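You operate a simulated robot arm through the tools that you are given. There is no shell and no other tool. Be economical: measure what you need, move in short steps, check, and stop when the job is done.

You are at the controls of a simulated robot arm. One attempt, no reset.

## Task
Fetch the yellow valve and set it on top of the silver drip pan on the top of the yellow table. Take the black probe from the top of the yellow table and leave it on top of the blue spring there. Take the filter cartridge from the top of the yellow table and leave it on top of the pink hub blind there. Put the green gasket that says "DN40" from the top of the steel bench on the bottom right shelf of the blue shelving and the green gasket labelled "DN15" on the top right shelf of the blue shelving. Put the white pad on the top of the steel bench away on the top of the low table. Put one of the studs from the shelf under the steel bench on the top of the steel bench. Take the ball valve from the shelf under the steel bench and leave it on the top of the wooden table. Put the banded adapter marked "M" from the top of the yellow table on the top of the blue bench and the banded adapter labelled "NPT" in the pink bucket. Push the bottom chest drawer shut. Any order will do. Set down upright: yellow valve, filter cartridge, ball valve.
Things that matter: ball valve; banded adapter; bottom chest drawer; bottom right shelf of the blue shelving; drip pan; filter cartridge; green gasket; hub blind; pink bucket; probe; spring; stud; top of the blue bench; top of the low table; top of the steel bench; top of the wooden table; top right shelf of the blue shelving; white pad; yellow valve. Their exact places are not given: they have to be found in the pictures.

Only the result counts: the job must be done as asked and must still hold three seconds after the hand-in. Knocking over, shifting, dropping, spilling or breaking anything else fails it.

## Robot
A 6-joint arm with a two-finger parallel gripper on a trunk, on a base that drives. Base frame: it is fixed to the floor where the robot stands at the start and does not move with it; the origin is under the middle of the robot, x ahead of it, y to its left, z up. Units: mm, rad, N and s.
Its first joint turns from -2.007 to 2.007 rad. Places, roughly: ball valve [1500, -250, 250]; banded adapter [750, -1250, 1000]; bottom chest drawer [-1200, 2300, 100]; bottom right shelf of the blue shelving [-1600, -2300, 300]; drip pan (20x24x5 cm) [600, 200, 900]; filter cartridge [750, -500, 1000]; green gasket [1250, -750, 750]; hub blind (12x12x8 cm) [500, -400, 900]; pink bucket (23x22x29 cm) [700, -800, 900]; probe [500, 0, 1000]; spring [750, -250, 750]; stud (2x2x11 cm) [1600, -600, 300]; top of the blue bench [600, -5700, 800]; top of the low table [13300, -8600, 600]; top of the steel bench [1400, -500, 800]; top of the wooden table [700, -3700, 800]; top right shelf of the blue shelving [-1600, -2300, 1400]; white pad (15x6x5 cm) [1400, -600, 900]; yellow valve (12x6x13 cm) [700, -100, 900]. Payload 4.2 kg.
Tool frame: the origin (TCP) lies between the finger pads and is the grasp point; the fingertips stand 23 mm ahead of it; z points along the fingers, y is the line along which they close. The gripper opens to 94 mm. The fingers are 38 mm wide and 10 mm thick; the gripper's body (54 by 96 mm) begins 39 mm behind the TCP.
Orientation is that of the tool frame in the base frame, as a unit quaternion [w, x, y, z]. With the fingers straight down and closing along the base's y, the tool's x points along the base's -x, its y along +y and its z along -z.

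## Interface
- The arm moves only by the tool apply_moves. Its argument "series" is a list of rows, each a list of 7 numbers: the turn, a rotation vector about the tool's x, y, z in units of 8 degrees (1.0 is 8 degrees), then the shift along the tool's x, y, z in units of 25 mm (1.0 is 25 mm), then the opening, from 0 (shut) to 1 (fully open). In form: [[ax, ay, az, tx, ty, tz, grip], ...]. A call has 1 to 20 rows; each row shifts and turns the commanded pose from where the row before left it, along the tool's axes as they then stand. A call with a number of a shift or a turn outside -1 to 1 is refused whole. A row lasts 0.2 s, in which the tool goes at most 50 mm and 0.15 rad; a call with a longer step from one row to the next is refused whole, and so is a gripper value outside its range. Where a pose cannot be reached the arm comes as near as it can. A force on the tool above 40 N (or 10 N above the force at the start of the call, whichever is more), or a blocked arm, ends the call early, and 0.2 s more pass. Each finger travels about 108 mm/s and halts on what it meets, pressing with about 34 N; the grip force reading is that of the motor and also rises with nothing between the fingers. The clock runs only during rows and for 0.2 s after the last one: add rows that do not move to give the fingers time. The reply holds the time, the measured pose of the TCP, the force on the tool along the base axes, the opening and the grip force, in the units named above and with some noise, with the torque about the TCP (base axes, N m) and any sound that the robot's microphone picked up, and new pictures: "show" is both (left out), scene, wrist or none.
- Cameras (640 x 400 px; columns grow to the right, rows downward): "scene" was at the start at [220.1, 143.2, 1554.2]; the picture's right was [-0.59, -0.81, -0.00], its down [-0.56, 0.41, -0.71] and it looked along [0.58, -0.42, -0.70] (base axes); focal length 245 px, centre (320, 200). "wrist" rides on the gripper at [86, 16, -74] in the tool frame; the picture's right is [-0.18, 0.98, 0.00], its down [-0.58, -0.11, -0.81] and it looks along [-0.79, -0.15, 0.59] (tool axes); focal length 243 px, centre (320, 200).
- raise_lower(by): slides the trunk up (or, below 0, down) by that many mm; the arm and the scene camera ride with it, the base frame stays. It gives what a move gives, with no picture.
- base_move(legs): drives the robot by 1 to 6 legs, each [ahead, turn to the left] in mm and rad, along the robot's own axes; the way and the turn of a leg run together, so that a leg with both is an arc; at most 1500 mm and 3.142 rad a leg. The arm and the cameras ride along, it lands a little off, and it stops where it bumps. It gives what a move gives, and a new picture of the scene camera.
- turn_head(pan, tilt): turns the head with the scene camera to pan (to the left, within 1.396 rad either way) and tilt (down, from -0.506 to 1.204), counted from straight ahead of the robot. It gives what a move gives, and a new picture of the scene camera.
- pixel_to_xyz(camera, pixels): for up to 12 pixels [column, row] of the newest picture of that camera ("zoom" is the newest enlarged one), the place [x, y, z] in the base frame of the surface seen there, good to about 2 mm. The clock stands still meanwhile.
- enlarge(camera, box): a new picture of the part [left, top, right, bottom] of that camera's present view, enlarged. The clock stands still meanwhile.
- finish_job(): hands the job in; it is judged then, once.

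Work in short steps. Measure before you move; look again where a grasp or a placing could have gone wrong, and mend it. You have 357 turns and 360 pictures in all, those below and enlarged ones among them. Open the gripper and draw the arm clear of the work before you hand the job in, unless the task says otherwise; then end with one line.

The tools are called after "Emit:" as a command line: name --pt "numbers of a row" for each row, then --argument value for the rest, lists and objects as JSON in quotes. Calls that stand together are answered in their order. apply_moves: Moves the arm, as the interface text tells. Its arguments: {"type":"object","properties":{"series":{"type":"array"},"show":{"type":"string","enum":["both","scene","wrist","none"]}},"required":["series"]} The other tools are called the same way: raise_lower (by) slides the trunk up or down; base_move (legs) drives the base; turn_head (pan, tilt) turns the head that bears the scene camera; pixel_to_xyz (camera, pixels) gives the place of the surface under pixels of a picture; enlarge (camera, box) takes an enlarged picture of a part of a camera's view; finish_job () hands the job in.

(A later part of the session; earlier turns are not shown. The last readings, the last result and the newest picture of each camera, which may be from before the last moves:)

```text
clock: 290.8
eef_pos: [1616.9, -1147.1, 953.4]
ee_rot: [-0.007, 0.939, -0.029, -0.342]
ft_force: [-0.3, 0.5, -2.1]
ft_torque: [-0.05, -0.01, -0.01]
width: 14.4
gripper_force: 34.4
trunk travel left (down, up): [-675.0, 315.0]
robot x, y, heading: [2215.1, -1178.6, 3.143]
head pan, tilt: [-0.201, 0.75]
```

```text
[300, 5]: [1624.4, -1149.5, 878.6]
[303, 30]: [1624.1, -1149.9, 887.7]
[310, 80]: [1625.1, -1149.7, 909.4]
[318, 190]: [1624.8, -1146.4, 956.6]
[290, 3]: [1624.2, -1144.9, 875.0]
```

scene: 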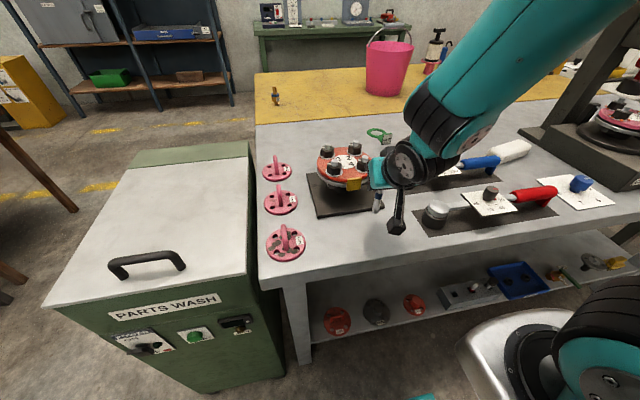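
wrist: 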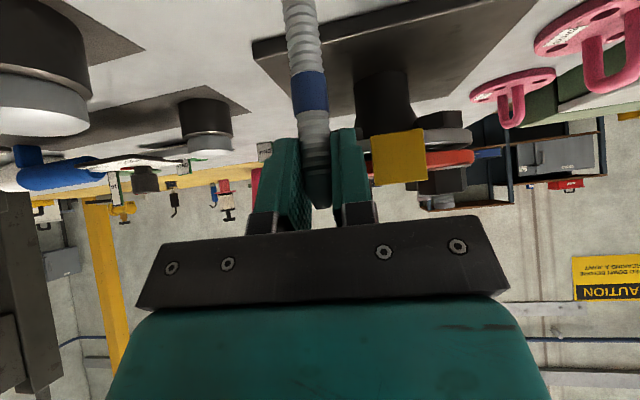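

The stud is upright in the grip. I creep down in 2–3 mm steps.

Emit:
apply_moves --pt "0 0 0 0.064 0 0.077 0" --pt "0 0 0 0.064 0 0.077 0" --pt "0 0 0 0 0 0 0" --show "none"

Emit:
apply_moves --pt "0 0 0 0.051 0 0.061 0" --pt "0 0 0 0 0 0 0" --show "none"

Emit:
apply_moves --pt "0 0 0 0.051 0 0.061 0" --pt "0 0 0 0 0 0 0" --show "none"

```text
clock: 291.6
eef_pos: [1617.1, -1147.2, 947.8]
ee_rot: [-0.007, 0.94, -0.029, -0.341]
ft_force: [0.5, -0.8, -1.0]
ft_torque: [0.03, 0.01, 0.03]
width: 14.5
gripper_force: 34.0
trunk travel left (down, up): [-675.0, 315.0]
robot x, y, heading: [2213.2, -1178.4, 3.138]
head pan, tilt: [-0.201, 0.75]
```

```text
clock: 292.1
eef_pos: [1617.9, -1147.1, 947.6]
ee_rot: [-0.006, 0.939, -0.028, -0.343]
ft_force: [5.2, 0.2, 24.3]
ft_torque: [0.09, -0.55, -0.06]
width: 14.4
gripper_force: 33.7
trunk travel left (down, up): [-675.0, 315.0]
robot x, y, heading: [2213.9, -1177.0, 3.143]
head pan, tilt: [-0.201, 0.75]
```

```text
clock: 292.8
eef_pos: [1616.3, -1147.2, 945.7]
ee_rot: [-0.006, 0.939, -0.029, -0.344]
ft_force: [-2.1, 1.7, 27.2]
ft_torque: [0.23, 0.32, -0.01]
width: 14.7
gripper_force: 33.6
trunk travel left (down, up): [-675.0, 315.0]
robot x, y, heading: [2214.1, -1180.4, 3.141]
head pan, tilt: [-0.201, 0.75]
```

Contact is firm. I ease up about 2 mm to unload it and open slowly.

Emit:
apply_moves --pt "0 0 0 -0.03 0 -0.037 0" --pt "0 0 0 0 0 0 0" --pt "0 0 0 0 0 0 0.17" --pt "0 0 0 0 0 0 0.19" --pt "0 0 0 0 0 0 0.22" --pt "0 0 0 0 0 0 0.27" --pt "0 0 0 0 0 0 0.35" --pt "0 0 0 0 0 0 0.5" --pt "0 0 0 0 0 0 0.6" --pt "0 0 0 0 0 0 0.6" --show "wrist"

```text
clock: 294.9
eef_pos: [1616.4, -1147.5, 944.0]
ee_rot: [-0.007, 0.94, -0.029, -0.341]
ft_force: [0.5, -0.4, 0.4]
ft_torque: [-0.02, 0.0, -0.03]
width: 56.4
gripper_force: 0.1
trunk travel left (down, up): [-675.0, 315.0]
robot x, y, heading: [2215.4, -1178.9, 3.146]
head pan, tilt: [-0.201, 0.75]
```

wrist: 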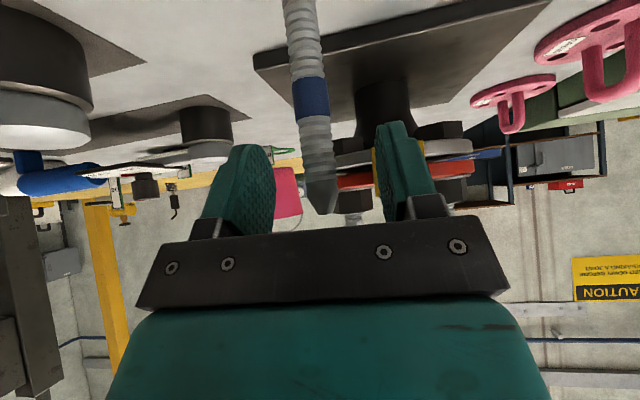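

The stud stands by itself. I rise straight up 100 mm.

Emit:
apply_moves --pt "0 0 0 -0.2 0 -0.24 0.6" --pt "0 0 0 -0.5 0 -0.6 0.6" --pt "0 0 0 -0.6 0 -0.72 0.6" --pt "0 0 0 -0.6 0 -0.72 0.6" --pt "0 0 0 -0.6 0 -0.72 0.6" --pt "0 0 0 0 0 0 0.6"

```text
clock: 296.4
eef_pos: [1617.2, -1146.2, 1042.9]
ee_rot: [-0.007, 0.94, -0.028, -0.341]
ft_force: [-0.4, 0.2, -0.2]
ft_torque: [0.01, -0.02, 0.03]
width: 56.7
gripper_force: 0.0
trunk travel left (down, up): [-675.0, 315.0]
robot x, y, heading: [2212.6, -1174.6, 3.139]
head pan, tilt: [-0.201, 0.75]
```

scene: 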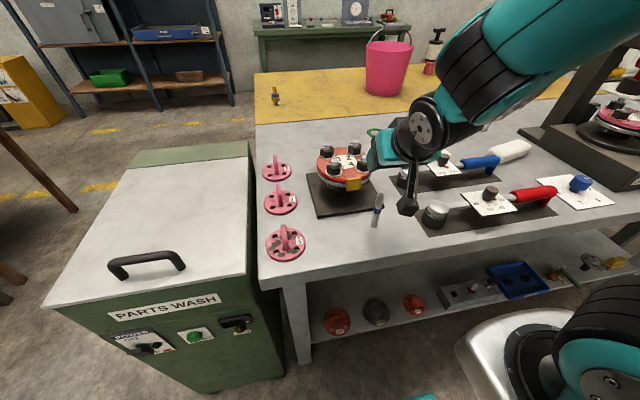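
wrist: 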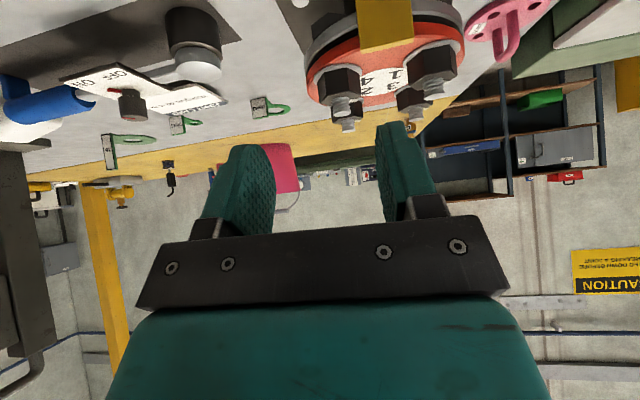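

The stud stands on the bench. Next is the ball valve under the bench: I back off, move to y≈-205, and lower the trunk outside the edge.

Emit:
base_move --legs '[[-270, 0], [0, -1.571], [965, 0], [0, 1.571]]'

Emit:
raise_lower --by -400

Emit:
raise_lower --by -170

Emit:
turn_head --pan -0.25 --tilt 0.5

```text
clock: 310.5
eef_pos: [1887.5, -185.4, 1042.1]
ee_rot: [-0.007, 0.94, -0.028, -0.341]
ft_force: [-0.8, 0.7, 0.4]
ft_torque: [0.01, -0.01, -0.03]
width: 56.3
gripper_force: 0.1
trunk travel left (down, up): [-675.0, 315.0]
robot x, y, heading: [2479.0, -218.0, -3.139]
head pan, tilt: [-0.201, 0.75]
```

scene: 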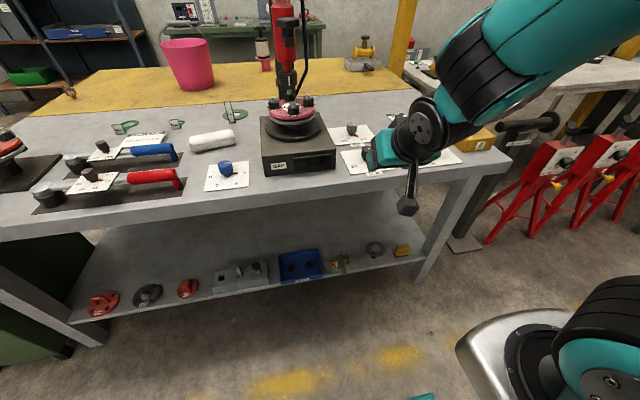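

```text
clock: 314.4
eef_pos: [1886.0, -184.7, 643.3]
ee_rot: [-0.006, 0.939, -0.027, -0.342]
ft_force: [0.3, 0.0, 0.2]
ft_torque: [-0.01, -0.01, 0.02]
width: 56.4
gripper_force: 0.1
trunk travel left (down, up): [-275.0, 715.0]
robot x, y, heading: [2484.8, -217.0, -3.14]
head pan, tilt: [-0.201, 0.75]
```

```text
clock: 316.3
eef_pos: [1886.4, -185.5, 473.5]
ee_rot: [-0.006, 0.94, -0.027, -0.341]
ft_force: [0.9, -0.3, -0.4]
ft_torque: [0.01, -0.01, -0.03]
width: 56.5
gripper_force: 0.1
trunk travel left (down, up): [-105.0, 885.0]
robot x, y, heading: [2481.4, -218.6, -3.142]
head pan, tilt: [-0.201, 0.75]
```

```text
clock: 317.1
eef_pos: [1886.3, -185.0, 472.3]
ee_rot: [-0.007, 0.94, -0.028, -0.341]
ft_force: [-0.7, 0.1, 0.6]
ft_torque: [0.0, -0.01, 0.02]
width: 56.7
gripper_force: 0.1
trunk travel left (down, up): [-105.0, 885.0]
robot x, y, heading: [2484.1, -214.4, -3.143]
head pan, tilt: [-0.25, 0.499]
```

scene: 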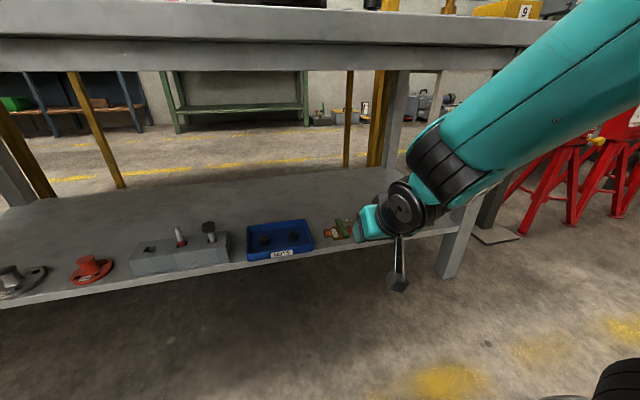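

I take the wrist picture and zoom in on the ball valve.

Emit:
enlarge --camera "wrist" --box '[180, 0, 500, 200]'

Emit:
enlarge --camera "scene" --box '[310, 200, 370, 250]'

```text
2.00 times, centred on (340, 100) of wrist
```

zoom: 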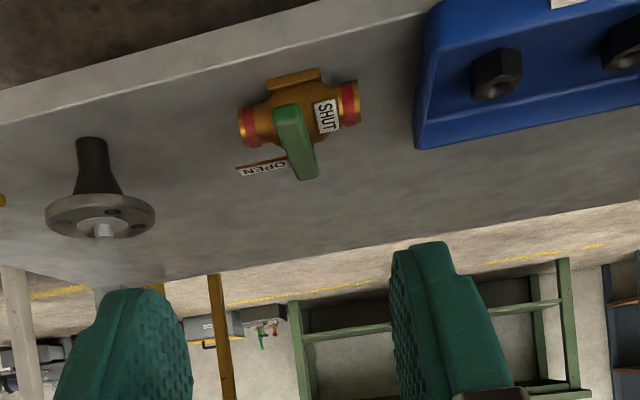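

```text
8.00 times, centred on (340, 225) of scene
```

zoom: 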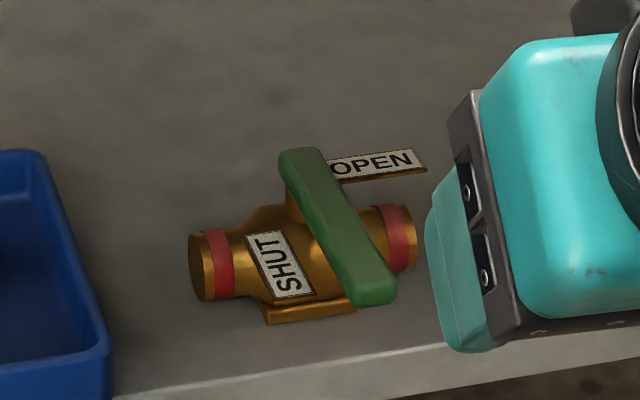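

I measure the lever, body and label plates in the scene zoom.

Emit:
pixel_to_xyz --camera "zoom" --pixels '[[300, 160], [330, 210], [375, 290], [315, 225], [360, 165], [410, 160], [280, 260], [210, 270], [405, 240], [310, 310], [290, 205], [345, 200]]'

Emit:
enlarge --camera "wrist" --box '[280, 20, 380, 100]'

Emit:
pixel_to_xyz --camera "zoom" --pixels '[[200, 190], [230, 260], [270, 315], [170, 250], [90, 255], [140, 260], [290, 160], [120, 170], [350, 130], [180, 90], [255, 195], [180, 130]]'

```text
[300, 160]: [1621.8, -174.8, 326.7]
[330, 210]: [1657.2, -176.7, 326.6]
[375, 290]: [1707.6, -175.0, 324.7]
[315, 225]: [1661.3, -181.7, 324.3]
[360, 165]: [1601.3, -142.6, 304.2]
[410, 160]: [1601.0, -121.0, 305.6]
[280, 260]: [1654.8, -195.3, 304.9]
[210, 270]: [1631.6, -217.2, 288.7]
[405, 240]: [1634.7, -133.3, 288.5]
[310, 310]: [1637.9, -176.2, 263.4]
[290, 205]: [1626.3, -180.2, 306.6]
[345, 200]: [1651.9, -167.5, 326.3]
```

```text
5.00 times, centred on (330, 60) of wrist
```

zoom: 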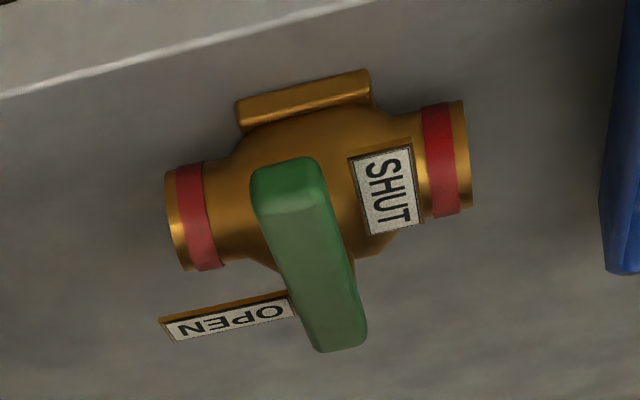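

```text
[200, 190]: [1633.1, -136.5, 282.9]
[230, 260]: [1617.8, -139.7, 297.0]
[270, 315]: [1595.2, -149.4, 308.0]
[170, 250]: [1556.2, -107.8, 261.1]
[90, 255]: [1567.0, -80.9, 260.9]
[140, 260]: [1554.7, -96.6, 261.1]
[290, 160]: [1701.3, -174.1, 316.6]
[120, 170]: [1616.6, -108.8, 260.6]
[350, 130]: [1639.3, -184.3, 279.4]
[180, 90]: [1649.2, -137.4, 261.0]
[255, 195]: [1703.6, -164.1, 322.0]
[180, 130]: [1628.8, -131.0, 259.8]
```

The lever is 18 mm wide (y -184…-166), with its top at z=326, running out over the front; label plates sit at z≈305. I will grip the lever above the pivot with the tool straight down. I unpitch and lower first, outside the bench.

Emit:
apply_moves --pt "0 1 0 0 0 0 0.5" --pt "0 1 0 0 0 0 0.5" --pt "0 1 0 0 0 0 0.5" --pt "0 1 0 0 0 0 0.5" --pt "0 1 0 0 0 0 0.5" --pt "0 0 0 0 0.37 0 0.5" --show "none"

Emit:
raise_lower --by -98

Emit:
turn_head --pan -0.3 --tilt 0.2

```text
clock: 318.4
eef_pos: [1885.9, -193.5, 473.4]
ee_rot: [0.004, 1.0, -0.029, 0.001]
ft_force: [0.2, 0.4, 0.1]
ft_torque: [0.0, -0.01, -0.01]
width: 47.1
gripper_force: 0.1
trunk travel left (down, up): [-105.0, 885.0]
robot x, y, heading: [2478.6, -215.8, -3.143]
head pan, tilt: [-0.25, 0.499]
```

```text
clock: 319.8
eef_pos: [1885.2, -193.9, 376.2]
ee_rot: [0.004, 1.0, -0.029, 0.001]
ft_force: [0.0, 1.4, 0.3]
ft_torque: [-0.02, 0.0, 0.0]
width: 47.1
gripper_force: 0.0
trunk travel left (down, up): [-7.0, 983.0]
robot x, y, heading: [2482.5, -214.9, -3.14]
head pan, tilt: [-0.25, 0.499]
```

```text
clock: 320.6
eef_pos: [1885.7, -194.5, 375.6]
ee_rot: [0.003, 1.0, -0.029, 0.001]
ft_force: [0.2, 0.6, -0.3]
ft_torque: [-0.01, 0.01, -0.01]
width: 47.3
gripper_force: 0.0
trunk travel left (down, up): [-7.0, 983.0]
robot x, y, heading: [2480.9, -217.6, -3.144]
head pan, tilt: [-0.3, 0.201]
```

scene: 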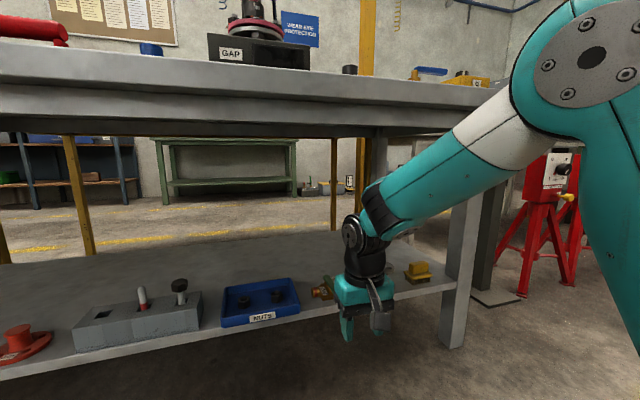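

I fix the lateral offset and check how high the forearm runs, so it passes below the bench apron (z≈745).

Emit:
apply_moves --pt "0 0 0 0 -0.4 0 0.5" --pt "0 0 0 0 -0.38 0 0.5" --pt "0 0 0 0 0 0 0.5" --show "none"

Emit:
pixel_to_xyz --camera "scene" --pixels '[[460, 133], [430, 155], [400, 175], [365, 200], [510, 105], [365, 270], [545, 60], [300, 125]]'

```text
clock: 321.4
eef_pos: [1886.9, -174.3, 374.3]
ee_rot: [0.003, 1.0, -0.029, 0.002]
ft_force: [0.4, -1.1, 0.4]
ft_torque: [0.02, -0.03, 0.0]
width: 47.1
gripper_force: 0.0
trunk travel left (down, up): [-7.0, 983.0]
robot x, y, heading: [2481.7, -216.1, -3.138]
head pan, tilt: [-0.3, 0.201]
```

```text
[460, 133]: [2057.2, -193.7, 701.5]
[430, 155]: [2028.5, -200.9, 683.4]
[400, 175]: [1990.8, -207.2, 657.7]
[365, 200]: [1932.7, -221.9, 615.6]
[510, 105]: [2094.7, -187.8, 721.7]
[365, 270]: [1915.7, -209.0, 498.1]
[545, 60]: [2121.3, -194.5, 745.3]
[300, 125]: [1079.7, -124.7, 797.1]
```

The forearm stays below 700 where it would pass the apron. I drive ahead 264 mm and look with the wrist camera.

Emit:
base_move --legs '[[264, 0]]'

Emit:
apply_moves --pt "0 0 0 0 0 0 0.5" --show "wrist"

```text
clock: 323.3
eef_pos: [1618.0, -171.7, 375.1]
ee_rot: [0.003, 1.0, -0.03, 0.0]
ft_force: [-0.3, -0.2, -0.6]
ft_torque: [-0.03, 0.01, -0.04]
width: 46.9
gripper_force: 0.1
trunk travel left (down, up): [-7.0, 983.0]
robot x, y, heading: [2215.4, -215.7, 3.135]
head pan, tilt: [-0.3, 0.201]
```

scene: 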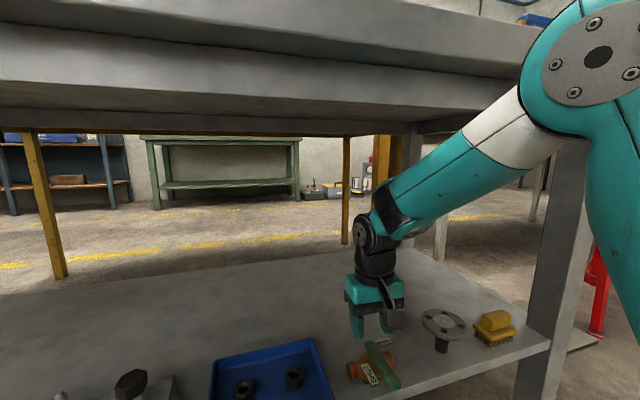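

```text
clock: 323.7
eef_pos: [1619.5, -171.8, 375.2]
ee_rot: [0.003, 1.0, -0.03, 0.001]
ft_force: [0.5, -0.5, -0.2]
ft_torque: [-0.02, -0.05, 0.03]
width: 47.2
gripper_force: 0.0
trunk travel left (down, up): [-7.0, 983.0]
robot x, y, heading: [2214.5, -217.4, 3.137]
head pan, tilt: [-0.3, 0.201]
```

wrist: 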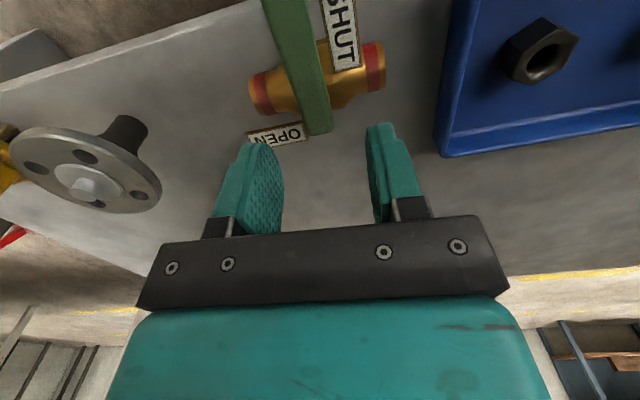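

I shift to (1626,-175), descend to z≈334 with tips above the label plates, and close on the lever.

Emit:
apply_moves --pt "0 0 0 0.26 0.13 0 0.42" --pt "0 0 0 0 0 0.5 0.42" --pt "0 0 0 0 0 0.5 0.42" --pt "0 0 0 0 0 0.4 0.42" --pt "0 0 0 0 0 0.22 0.42" --pt "0 0 0 0 0 0 0.42" --pt "0 0 0 0 0 0 0.3" --pt "0 0 0 0 0 0 0.15" --pt "0 0 0 0 0 0 0" --pt "0 0 0 0 0 0 0" --pt "0 0 0 0 0 0 0"

```text
clock: 326.1
eef_pos: [1626.1, -175.4, 334.7]
ee_rot: [0.003, 1.0, -0.031, 0.001]
ft_force: [0.7, -1.3, 0.5]
ft_torque: [0.02, -0.08, -0.03]
width: 17.0
gripper_force: 33.8
trunk travel left (down, up): [-7.0, 983.0]
robot x, y, heading: [2217.3, -218.8, 3.144]
head pan, tilt: [-0.3, 0.201]
```

scene: 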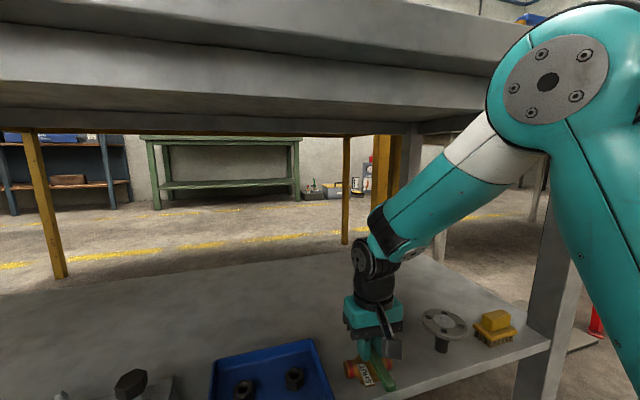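
wrist: 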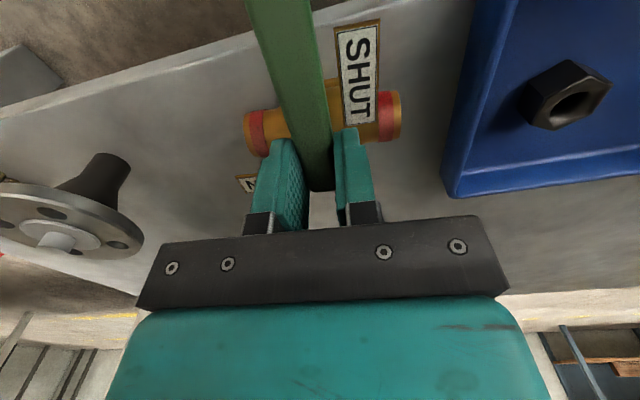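

The lever is gripped (17 mm). I lift slowly and feel the weight.

Emit:
apply_moves --pt "0 0 0 0 0 -0.1 0" --pt "0 0 0 0 0 -0.1 0" --pt "0 0 0 0 0 -0.15 0" --pt "0 0 0 0 0 -0.2 0" --pt "0 0 0 0 0 -0.2 0" --pt "0 0 0 0 0 -0.2 0" --pt "0 0 0 0 0 -0.2 0" --pt "0 0 0 0 0 -0.2 0" --pt "0 0 0 0 0 -0.2 0" --pt "0 0 0 0 0 -0.2 0" --pt "0 0 0 0 0 -0.1 0" --pt "0 0 0 0 0 0 0"

```text
clock: 328.7
eef_pos: [1626.2, -175.7, 380.2]
ee_rot: [0.004, 1.0, -0.031, 0.001]
ft_force: [0.1, 0.2, -3.9]
ft_torque: [0.0, 0.0, 0.02]
width: 17.1
gripper_force: 34.4
trunk travel left (down, up): [-7.0, 983.0]
robot x, y, heading: [2213.2, -215.7, 3.14]
head pan, tilt: [-0.3, 0.201]
```

scene: 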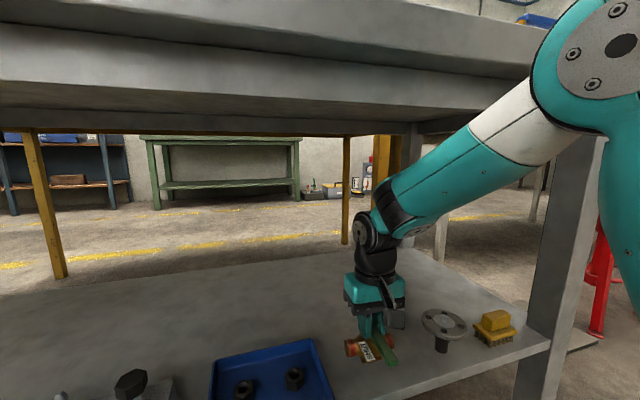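
wrist: 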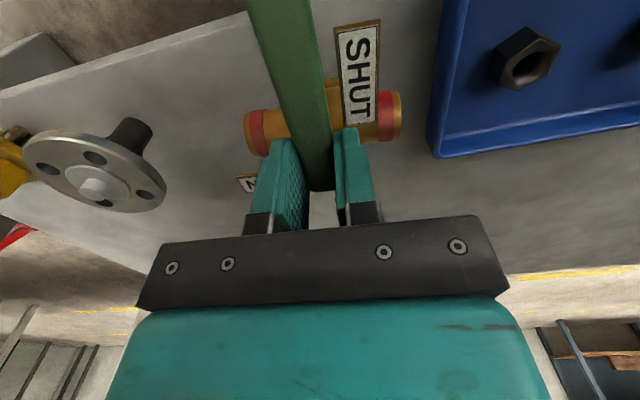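

The ball valve weighs 4 N and hangs level, with its bottom 76 mm below the TCP. I back out, raise, and drive toward the wooden table's near end at about (700,-2300).

Emit:
base_move --legs '[[-300, 0]]'

Emit:
raise_lower --by 400

Emit:
raise_lower --by 350

Emit:
base_move --legs '[[0, 1.571], [1500, 0], [530, 0], [0, -1.571], [1500, 0], [280, 0]]'

```text
clock: 330.7
eef_pos: [1927.3, -175.3, 379.7]
ee_rot: [0.003, 1.0, -0.031, 0.001]
ft_force: [-0.3, 0.0, -3.5]
ft_torque: [-0.01, -0.03, -0.01]
width: 17.4
gripper_force: 33.8
trunk travel left (down, up): [-7.0, 983.0]
robot x, y, heading: [2516.1, -215.5, 3.137]
head pan, tilt: [-0.3, 0.201]
```

scene: 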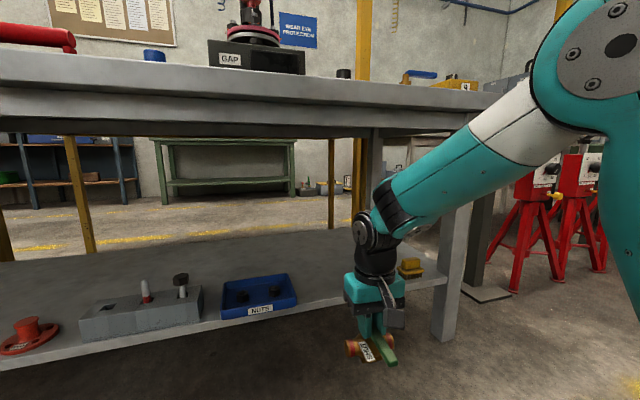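

```text
clock: 334.6
eef_pos: [1926.5, -175.8, 780.7]
ee_rot: [0.004, 1.0, -0.031, 0.001]
ft_force: [-0.7, 0.0, -4.2]
ft_torque: [-0.01, -0.05, 0.02]
width: 16.9
gripper_force: 34.8
trunk travel left (down, up): [-407.0, 583.0]
robot x, y, heading: [2517.9, -219.3, 3.136]
head pan, tilt: [-0.3, 0.201]
```

```text
clock: 338.0
eef_pos: [1926.7, -174.9, 1129.6]
ee_rot: [0.004, 0.999, -0.032, 0.001]
ft_force: [0.2, -0.6, -4.2]
ft_torque: [0.0, -0.03, -0.03]
width: 17.1
gripper_force: 34.1
trunk travel left (down, up): [-757.0, 233.0]
robot x, y, heading: [2515.8, -218.3, 3.135]
head pan, tilt: [-0.3, 0.201]
```

```text
clock: 364.2
eef_pos: [161.9, -2246.8, 1129.2]
ee_rot: [0.003, 1.0, -0.014, 0.001]
ft_force: [0.6, 0.7, -5.0]
ft_torque: [-0.02, -0.02, 0.01]
width: 17.0
gripper_force: 34.0
trunk travel left (down, up): [-757.0, 233.0]
robot x, y, heading: [747.6, -2268.1, -3.117]
head pan, tilt: [-0.3, 0.201]
```

scene: 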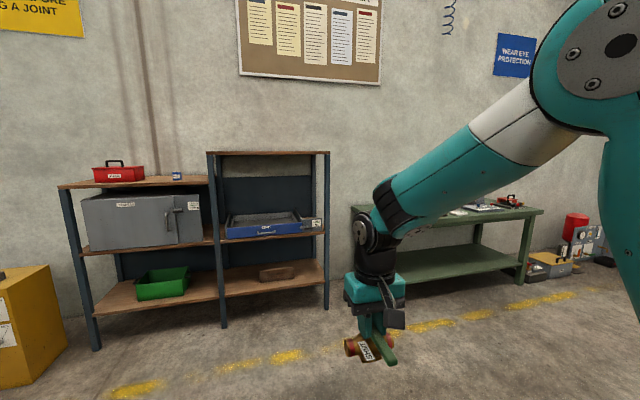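

I use this view to measure the shelving boards, then turn left to face the wooden table.

Emit:
pixel_to_xyz --camera "scene" --pixels '[[275, 152], [327, 153], [215, 154], [300, 290], [240, 294], [275, 268], [250, 285], [220, 320], [325, 305], [290, 262], [290, 240], [205, 232]]'

Emit:
base_move --legs '[[0, 1.546], [80, 0]]'

Emit:
turn_head --pan -0.2 --tilt 0.65

```text
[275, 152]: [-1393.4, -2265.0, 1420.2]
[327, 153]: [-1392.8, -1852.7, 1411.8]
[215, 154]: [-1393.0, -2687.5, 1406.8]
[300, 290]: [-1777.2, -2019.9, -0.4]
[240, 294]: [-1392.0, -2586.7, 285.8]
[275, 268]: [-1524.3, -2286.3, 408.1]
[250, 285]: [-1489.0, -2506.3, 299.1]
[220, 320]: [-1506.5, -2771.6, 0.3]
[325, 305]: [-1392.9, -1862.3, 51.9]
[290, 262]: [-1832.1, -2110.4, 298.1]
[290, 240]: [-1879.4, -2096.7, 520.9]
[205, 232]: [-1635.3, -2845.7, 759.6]
```

```text
clock: 369.1
eef_pos: [717.0, -2938.3, 1129.3]
ee_rot: [0.002, 0.724, 0.69, 0.002]
ft_force: [-0.9, -0.4, -3.7]
ft_torque: [0.03, 0.03, -0.01]
width: 17.2
gripper_force: 33.8
trunk travel left (down, up): [-757.0, 233.0]
robot x, y, heading: [752.5, -2350.2, -1.562]
head pan, tilt: [-0.3, 0.201]
```

scene: 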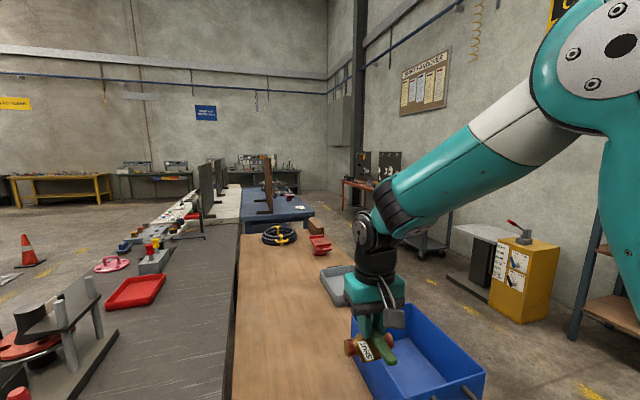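

```text
clock: 370.0
eef_pos: [716.1, -2939.2, 1130.0]
ee_rot: [0.002, 0.724, 0.69, 0.004]
ft_force: [-0.2, 0.6, -3.9]
ft_torque: [0.07, 0.0, -0.01]
width: 17.5
gripper_force: 34.0
trunk travel left (down, up): [-757.0, 233.0]
robot x, y, heading: [746.9, -2348.7, -1.563]
head pan, tilt: [-0.201, 0.649]
```

scene: 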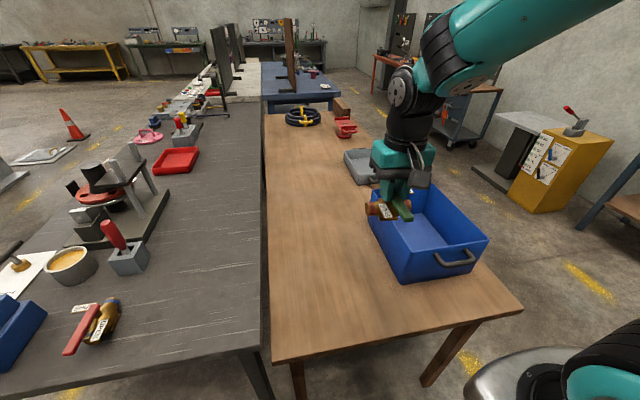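

The wooden table's left half is free around (320,255). I measure it.

Emit:
pixel_to_xyz --camera "scene" --pixels '[[320, 255], [320, 300], [275, 300], [375, 280], [410, 275], [368, 195], [325, 200], [400, 340]]'

```text
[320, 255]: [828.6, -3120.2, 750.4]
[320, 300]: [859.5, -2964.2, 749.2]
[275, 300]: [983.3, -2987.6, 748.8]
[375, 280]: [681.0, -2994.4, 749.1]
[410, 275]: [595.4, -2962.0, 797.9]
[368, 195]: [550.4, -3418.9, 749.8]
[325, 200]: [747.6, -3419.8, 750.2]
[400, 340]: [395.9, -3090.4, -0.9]
```

The table top is z≈750. I move over (830,-3030) and lower with the trunk.

Emit:
apply_moves --pt "0 0 0 -0.607 0.753 0 0" --pt "0 0 0 -0.607 0.753 0 0" --pt "0 0 0 -0.607 0.753 0 0" --pt "0 0 0 -0.607 0.753 0 0" --pt "0 0 0 -0.607 0.753 0 0" --pt "0 0 0 -0.607 0.753 0 0" --pt "0 0 0 0 0 0 0" --show "none"

Emit:
raise_lower --by -280

Emit:
apply_moves --pt "0 0 0 0 0 0.2 0" --pt "0 0 0 0 0 0.2 0" --pt "0 0 0 0 0 0.1 0" --pt "0 0 0 0 0 0 0"

```text
clock: 371.6
eef_pos: [825.4, -3036.0, 1131.1]
ee_rot: [0.001, 0.724, 0.689, 0.003]
ft_force: [0.8, -0.4, -3.9]
ft_torque: [0.02, 0.03, 0.0]
width: 16.9
gripper_force: 34.0
trunk travel left (down, up): [-757.0, 233.0]
robot x, y, heading: [753.1, -2350.0, -1.56]
head pan, tilt: [-0.201, 0.649]
```

```text
clock: 374.4
eef_pos: [825.5, -3035.4, 851.1]
ee_rot: [0.002, 0.724, 0.69, 0.003]
ft_force: [0.2, -0.3, -4.3]
ft_torque: [0.01, -0.01, 0.03]
width: 17.2
gripper_force: 33.8
trunk travel left (down, up): [-477.0, 513.0]
robot x, y, heading: [749.8, -2350.4, -1.558]
head pan, tilt: [-0.201, 0.649]
```

```text
clock: 375.4
eef_pos: [825.4, -3035.8, 838.1]
ee_rot: [0.002, 0.724, 0.689, 0.003]
ft_force: [-0.2, -0.9, -4.0]
ft_torque: [0.06, 0.0, -0.02]
width: 17.0
gripper_force: 34.0
trunk travel left (down, up): [-477.0, 513.0]
robot x, y, heading: [748.8, -2350.0, -1.561]
head pan, tilt: [-0.201, 0.649]
```

scene: 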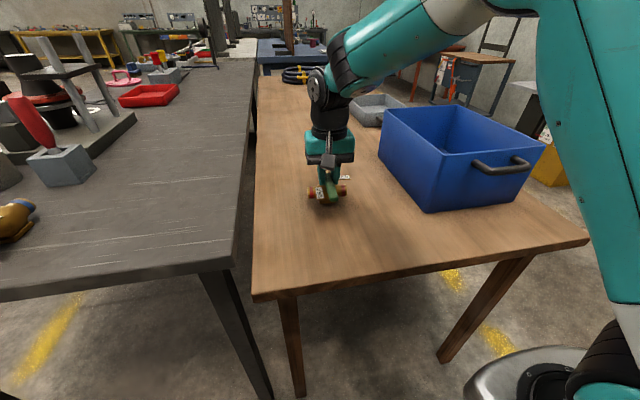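
wrist: 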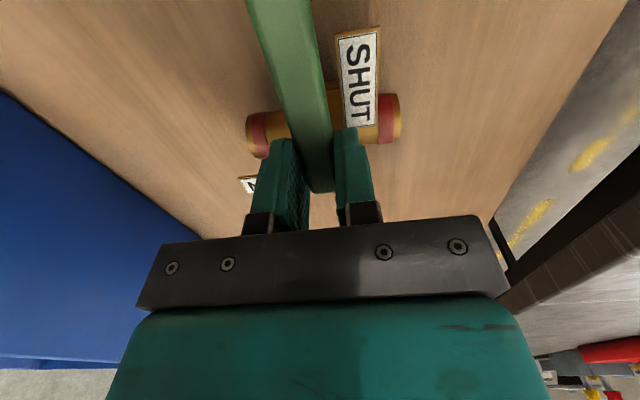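

I lower the remaining ~12 mm carefully until contact.

Emit:
apply_moves --pt "0 0 0 0 0 0.2 0" --pt "0 0 0 0 0 0.12 0" --pt "0 0 0 0 0 0.06 0" --pt "0 0 0 0 0 0 0" --show "none"

Emit:
apply_moves --pt "0 0 0 0 0 0.06 0" --pt "0 0 0 0 0 0.06 0" --pt "0 0 0 0 0 0 0" --show "none"

```text
clock: 376.4
eef_pos: [825.1, -3034.5, 828.6]
ee_rot: [0.002, 0.724, 0.69, 0.003]
ft_force: [-0.2, -0.3, -4.7]
ft_torque: [0.02, 0.03, -0.04]
width: 17.2
gripper_force: 33.9
trunk travel left (down, up): [-477.0, 513.0]
robot x, y, heading: [751.1, -2348.7, -1.56]
head pan, tilt: [-0.201, 0.649]
```

```text
clock: 377.2
eef_pos: [825.8, -3035.3, 825.3]
ee_rot: [0.002, 0.724, 0.69, 0.003]
ft_force: [-0.1, -0.1, -3.6]
ft_torque: [0.03, 0.03, 0.01]
width: 17.1
gripper_force: 33.9
trunk travel left (down, up): [-477.0, 513.0]
robot x, y, heading: [751.6, -2348.1, -1.557]
head pan, tilt: [-0.201, 0.649]
```

Nearly there; two more small steps.

Emit:
apply_moves --pt "0 0 0 0 0 0.06 0" --pt "0 0 0 0 0 0 0" --show "none"

Emit:
apply_moves --pt "0 0 0 0 0 0.06 0" --pt "0 0 0 0 0 0 0" --show "none"

```text
clock: 377.8
eef_pos: [826.4, -3035.1, 823.9]
ee_rot: [0.002, 0.724, 0.69, 0.002]
ft_force: [-0.3, 1.8, 3.0]
ft_torque: [0.06, 0.11, -0.01]
width: 17.2
gripper_force: 33.6
trunk travel left (down, up): [-477.0, 513.0]
robot x, y, heading: [756.2, -2351.9, -1.566]
head pan, tilt: [-0.201, 0.649]
```

```text
clock: 378.4
eef_pos: [825.6, -3034.6, 824.4]
ee_rot: [0.003, 0.725, 0.689, 0.002]
ft_force: [2.0, 2.3, 20.0]
ft_torque: [0.52, 0.04, 0.03]
width: 17.1
gripper_force: 33.9
trunk travel left (down, up): [-477.0, 513.0]
robot x, y, heading: [751.2, -2343.8, -1.56]
head pan, tilt: [-0.201, 0.649]
```

The valve is down. I ease off, open to 42 mm and rise.

Emit:
apply_moves --pt "0 0 0 0 0 -0.06 0" --pt "0 0 0 0 0 0 0" --pt "0 0 0 0 0 0 0.2" --pt "0 0 0 0 0 0 0.25" --pt "0 0 0 0 0 0 0.35" --pt "0 0 0 0 0 0 0.45" --pt "0 0 0 0 0 -0.4 0.45" --pt "0 0 0 0 0 -0.8 0.45" --pt "0 0 0 0 0 -1 0.45" --pt "0 0 0 0 0 -1 0.45" --pt "0 0 0 0 0 0 0.45"

```text
clock: 380.8
eef_pos: [826.0, -3035.6, 905.1]
ee_rot: [0.002, 0.724, 0.69, 0.003]
ft_force: [1.0, 0.6, 0.3]
ft_torque: [0.01, -0.01, 0.03]
width: 42.4
gripper_force: 0.1
trunk travel left (down, up): [-477.0, 513.0]
robot x, y, heading: [752.2, -2350.0, -1.567]
head pan, tilt: [-0.201, 0.649]
```

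scene: 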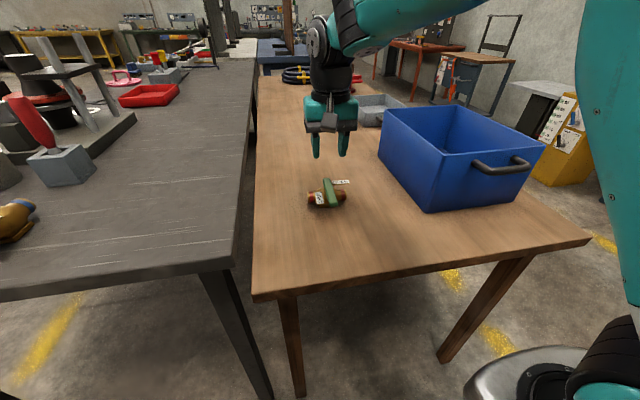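
wrist: 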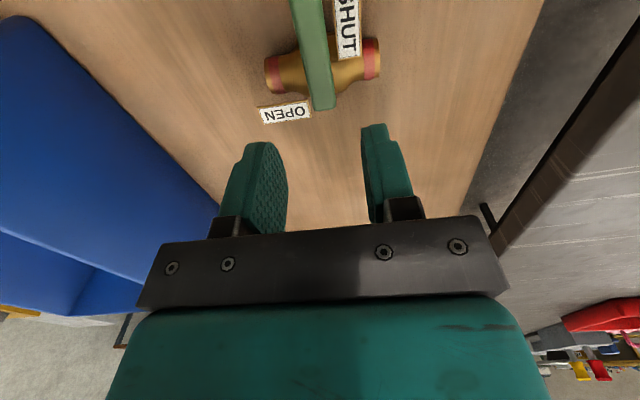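

The ball valve stands on the wooden table. Now the gaskets: I raise the trunk and return to the bench's far side at y≈-870.

Emit:
raise_lower --by 300

Emit:
base_move --legs '[[-90, 0], [0, 1.565], [1500, 0], [60, 0], [0, 1.571], [1390, 0]]'

Emit:
base_move --legs '[[0, 1.571], [370, 0]]'

Emit:
turn_head --pan -0.05 --tilt 0.8

```text
clock: 383.8
eef_pos: [825.1, -3034.2, 1204.1]
ee_rot: [0.002, 0.724, 0.689, 0.004]
ft_force: [-0.2, 0.4, 0.5]
ft_torque: [0.02, -0.03, 0.0]
width: 42.5
gripper_force: 0.0
trunk travel left (down, up): [-777.0, 213.0]
robot x, y, heading: [753.5, -2351.1, -1.566]
head pan, tilt: [-0.201, 0.649]
```

```text
clock: 406.7
eef_pos: [2254.5, -180.5, 1203.6]
ee_rot: [-0.003, -0.686, 0.728, 0.001]
ft_force: [-0.6, 0.2, 0.1]
ft_torque: [-0.02, 0.0, -0.01]
width: 42.4
gripper_force: 0.0
trunk travel left (down, up): [-777.0, 213.0]
robot x, y, heading: [2318.3, -865.7, 1.571]
head pan, tilt: [-0.201, 0.649]
```

scene: 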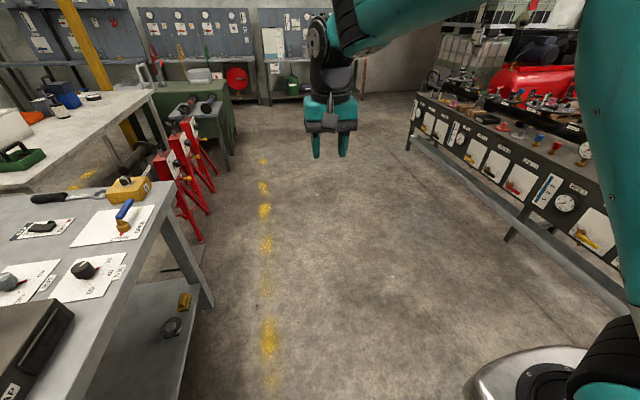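

```text
clock: 412.8
eef_pos: [1262.3, -910.0, 1202.6]
ee_rot: [0.004, 0.999, -0.042, 0.001]
ft_force: [-0.6, -0.2, -0.1]
ft_torque: [0.02, -0.01, -0.01]
width: 42.4
gripper_force: 0.1
trunk travel left (down, up): [-777.0, 213.0]
robot x, y, heading: [1952.1, -858.7, 3.123]
head pan, tilt: [-0.201, 0.649]
```

scene: 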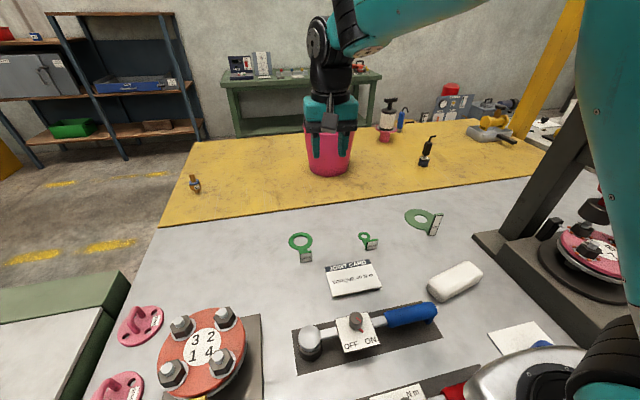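

```text
clock: 413.5
eef_pos: [1260.4, -909.9, 1203.6]
ee_rot: [0.004, 0.999, -0.042, 0.0]
ft_force: [-0.2, 0.3, -0.1]
ft_torque: [0.01, 0.0, 0.01]
width: 42.5
gripper_force: 0.0
trunk travel left (down, up): [-777.0, 213.0]
robot x, y, heading: [1949.0, -858.2, 3.114]
head pan, tilt: [-0.051, 0.799]
```

scene: 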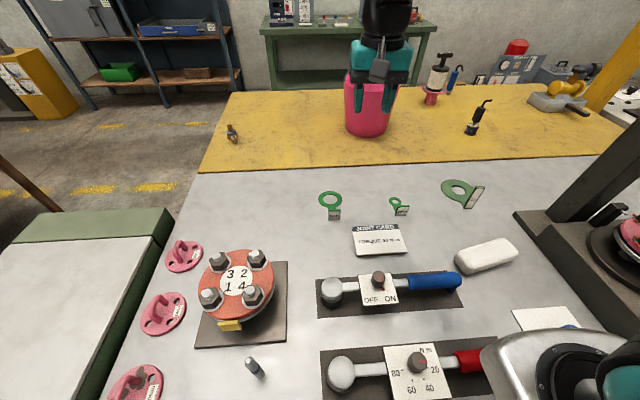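

Everything placed earlier still stands. I zoom on the DN40 and DN15 gaskets and measure their tabs.

Emit:
enlarge --camera "scene" --box '[380, 185, 420, 225]'

Emit:
pixel_to_xyz --camera "zoom" --pixels '[[285, 190], [400, 190], [345, 190], [345, 235], [300, 230], [260, 160], [250, 110], [320, 120], [330, 170]]'

Emit:
enlarge --camera "scene" --box '[305, 185, 355, 225]'

Emit:
pixel_to_xyz --camera "zoom" --pixels '[[310, 190], [420, 190], [365, 190], [365, 255], [320, 240], [290, 180], [320, 60], [200, 110], [380, 175]]'

```text
10.00 times, centred on (400, 205) of scene
```

zoom: 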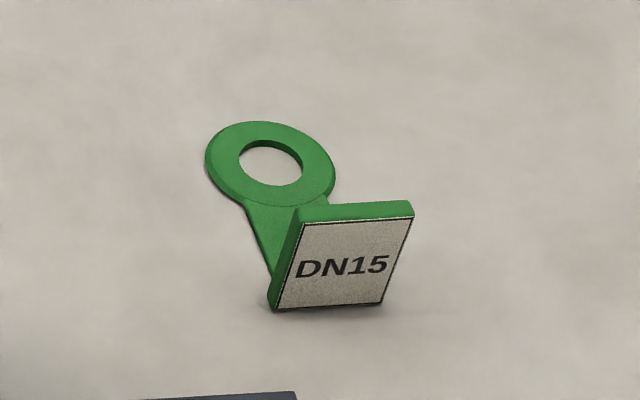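

```text
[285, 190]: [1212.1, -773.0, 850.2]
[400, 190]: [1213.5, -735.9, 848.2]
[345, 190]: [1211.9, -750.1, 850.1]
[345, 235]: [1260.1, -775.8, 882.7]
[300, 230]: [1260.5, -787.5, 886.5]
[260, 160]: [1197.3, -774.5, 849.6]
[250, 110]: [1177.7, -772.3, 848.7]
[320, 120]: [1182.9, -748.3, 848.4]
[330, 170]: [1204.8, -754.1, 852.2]
```

```text
10.00 times, centred on (330, 205) of scene
```

zoom: 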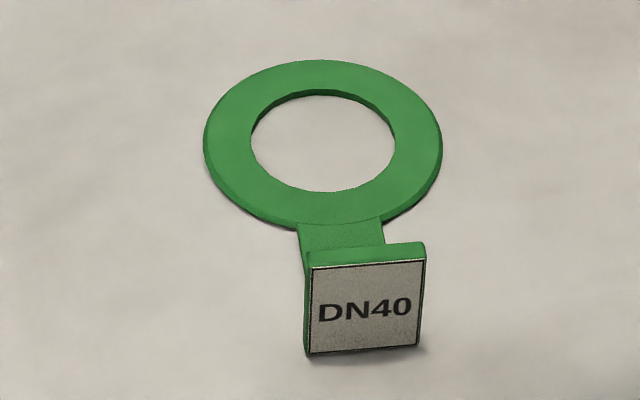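

```text
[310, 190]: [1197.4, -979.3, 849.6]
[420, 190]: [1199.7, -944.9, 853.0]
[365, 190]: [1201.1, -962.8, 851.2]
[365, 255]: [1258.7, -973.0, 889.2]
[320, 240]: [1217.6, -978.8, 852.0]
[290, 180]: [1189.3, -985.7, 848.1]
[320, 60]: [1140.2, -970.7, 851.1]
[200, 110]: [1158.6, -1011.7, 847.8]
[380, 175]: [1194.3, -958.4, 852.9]
```

Tabs: DN15 is centred at (1257,-772) with its top at 889; DN40 at (1256,-973). Both are thin in x, so I yaw the tool 85° to close along x and move above DN15.

Emit:
apply_moves --pt "0 0 0.968 0 0 0 0.45" --pt "0 0 0.968 0 0 0 0.45" --pt "0 0 0.968 0 0 0 0.45" --pt "0 0 0.968 0 0 0 0.45" --pt "0 0 0.968 0 0 0 0.45" --pt "0 0 0.968 0 0 0 0.45" --pt "0 0 0.968 0 0 0 0.45" --pt "0 0 0.968 0 0 0 0.45" --pt "0 0 0.968 0 0 0 0.45" --pt "0 0 0.968 0 0 0 0.45" --pt "0 0 0.968 0 0 0 0.45" --pt "0 0 0 -0.92 0.03 0 0.45" --pt "0 0 0 -0.92 0.03 0 0.45" --pt "0 0 0 -0.92 0.03 0 0.45" --pt "0 0 0 -0.92 0.03 0 0.45" --pt "0 0 0 -0.92 0.03 0 0.45" --pt "0 0 0 -0.92 0.03 0 0.45" --pt "0 0 0 0 0 0 0.45"

```text
clock: 417.3
eef_pos: [1257.0, -771.5, 1202.8]
ee_rot: [0.002, 0.709, -0.706, 0.003]
ft_force: [-0.7, -0.7, -0.7]
ft_torque: [-0.01, -0.02, 0.0]
width: 42.4
gripper_force: 0.0
trunk travel left (down, up): [-777.0, 213.0]
robot x, y, heading: [1947.5, -861.4, 3.115]
head pan, tilt: [-0.051, 0.799]
```

scene: 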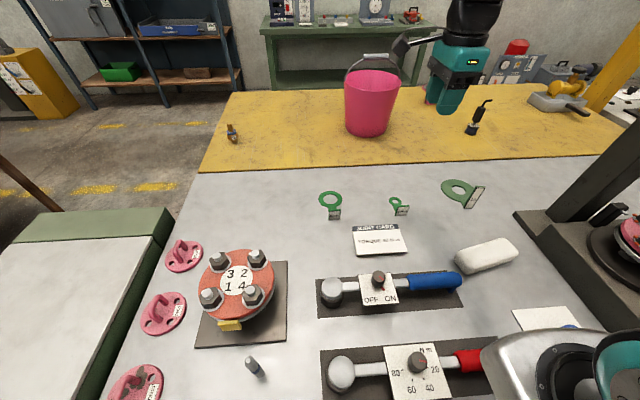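
wrist: 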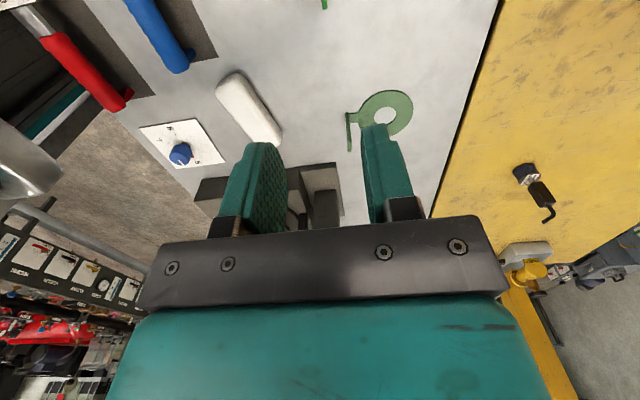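

The tool is squared. I lower 240 mm and check the alignment.

Emit:
apply_moves --pt "0 0 0 0 0 1 0.45" --pt "0 0 0 0 0 1 0.45" --pt "0 0 0 0 0 1 0.45" --pt "0 0 0 0 0 1 0.45" --pt "0 0 0 0 0 1 0.45" --pt "0 0 0 0 0 1 0.45" --pt "0 0 0 0 0 1 0.45" --pt "0 0 0 0 0 1 0.45" --pt "0 0 0 0 0 1 0.45" --pt "0 0 0 0 0 1 0.45" --pt "0 0 0 0 0 0 0.45"

Emit:
enlarge --camera "scene" --box '[350, 120, 450, 230]'

```text
clock: 419.7
eef_pos: [1256.4, -774.0, 951.4]
ee_rot: [0.003, 0.708, -0.706, 0.002]
ft_force: [0.1, 0.6, 0.4]
ft_torque: [-0.02, -0.03, 0.02]
width: 42.0
gripper_force: 0.1
trunk travel left (down, up): [-777.0, 213.0]
robot x, y, heading: [1947.5, -862.1, 3.116]
head pan, tilt: [-0.051, 0.799]
```

scene: 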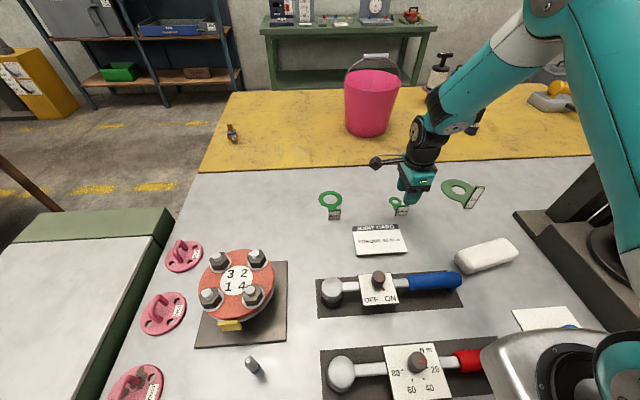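
wrist: 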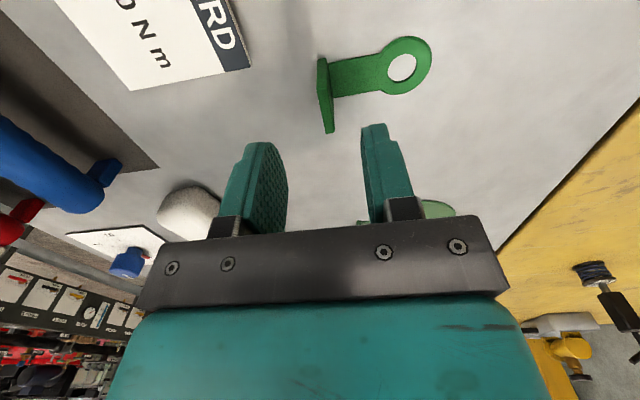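

```text
3.64 times, centred on (400, 175) of scene
```

zoom: 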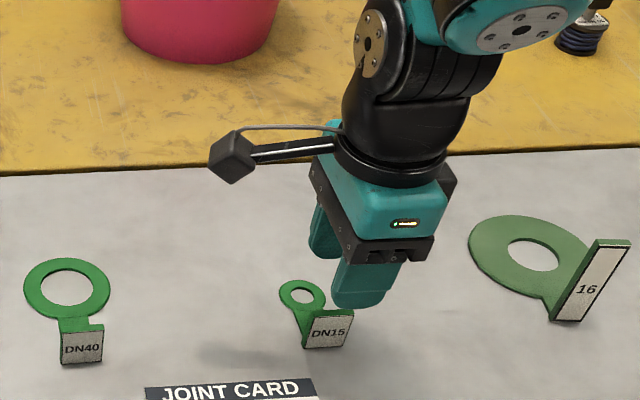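

I measure the tab in the wrist view.

Emit:
pixel_to_xyz --camera "wrist" --pixels '[[322, 62], [330, 128], [326, 100], [318, 80], [333, 100], [360, 75]]'

```text
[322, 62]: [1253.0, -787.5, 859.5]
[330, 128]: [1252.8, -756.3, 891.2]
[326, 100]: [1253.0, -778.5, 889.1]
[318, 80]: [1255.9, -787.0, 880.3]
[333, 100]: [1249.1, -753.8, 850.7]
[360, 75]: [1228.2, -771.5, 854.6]
```

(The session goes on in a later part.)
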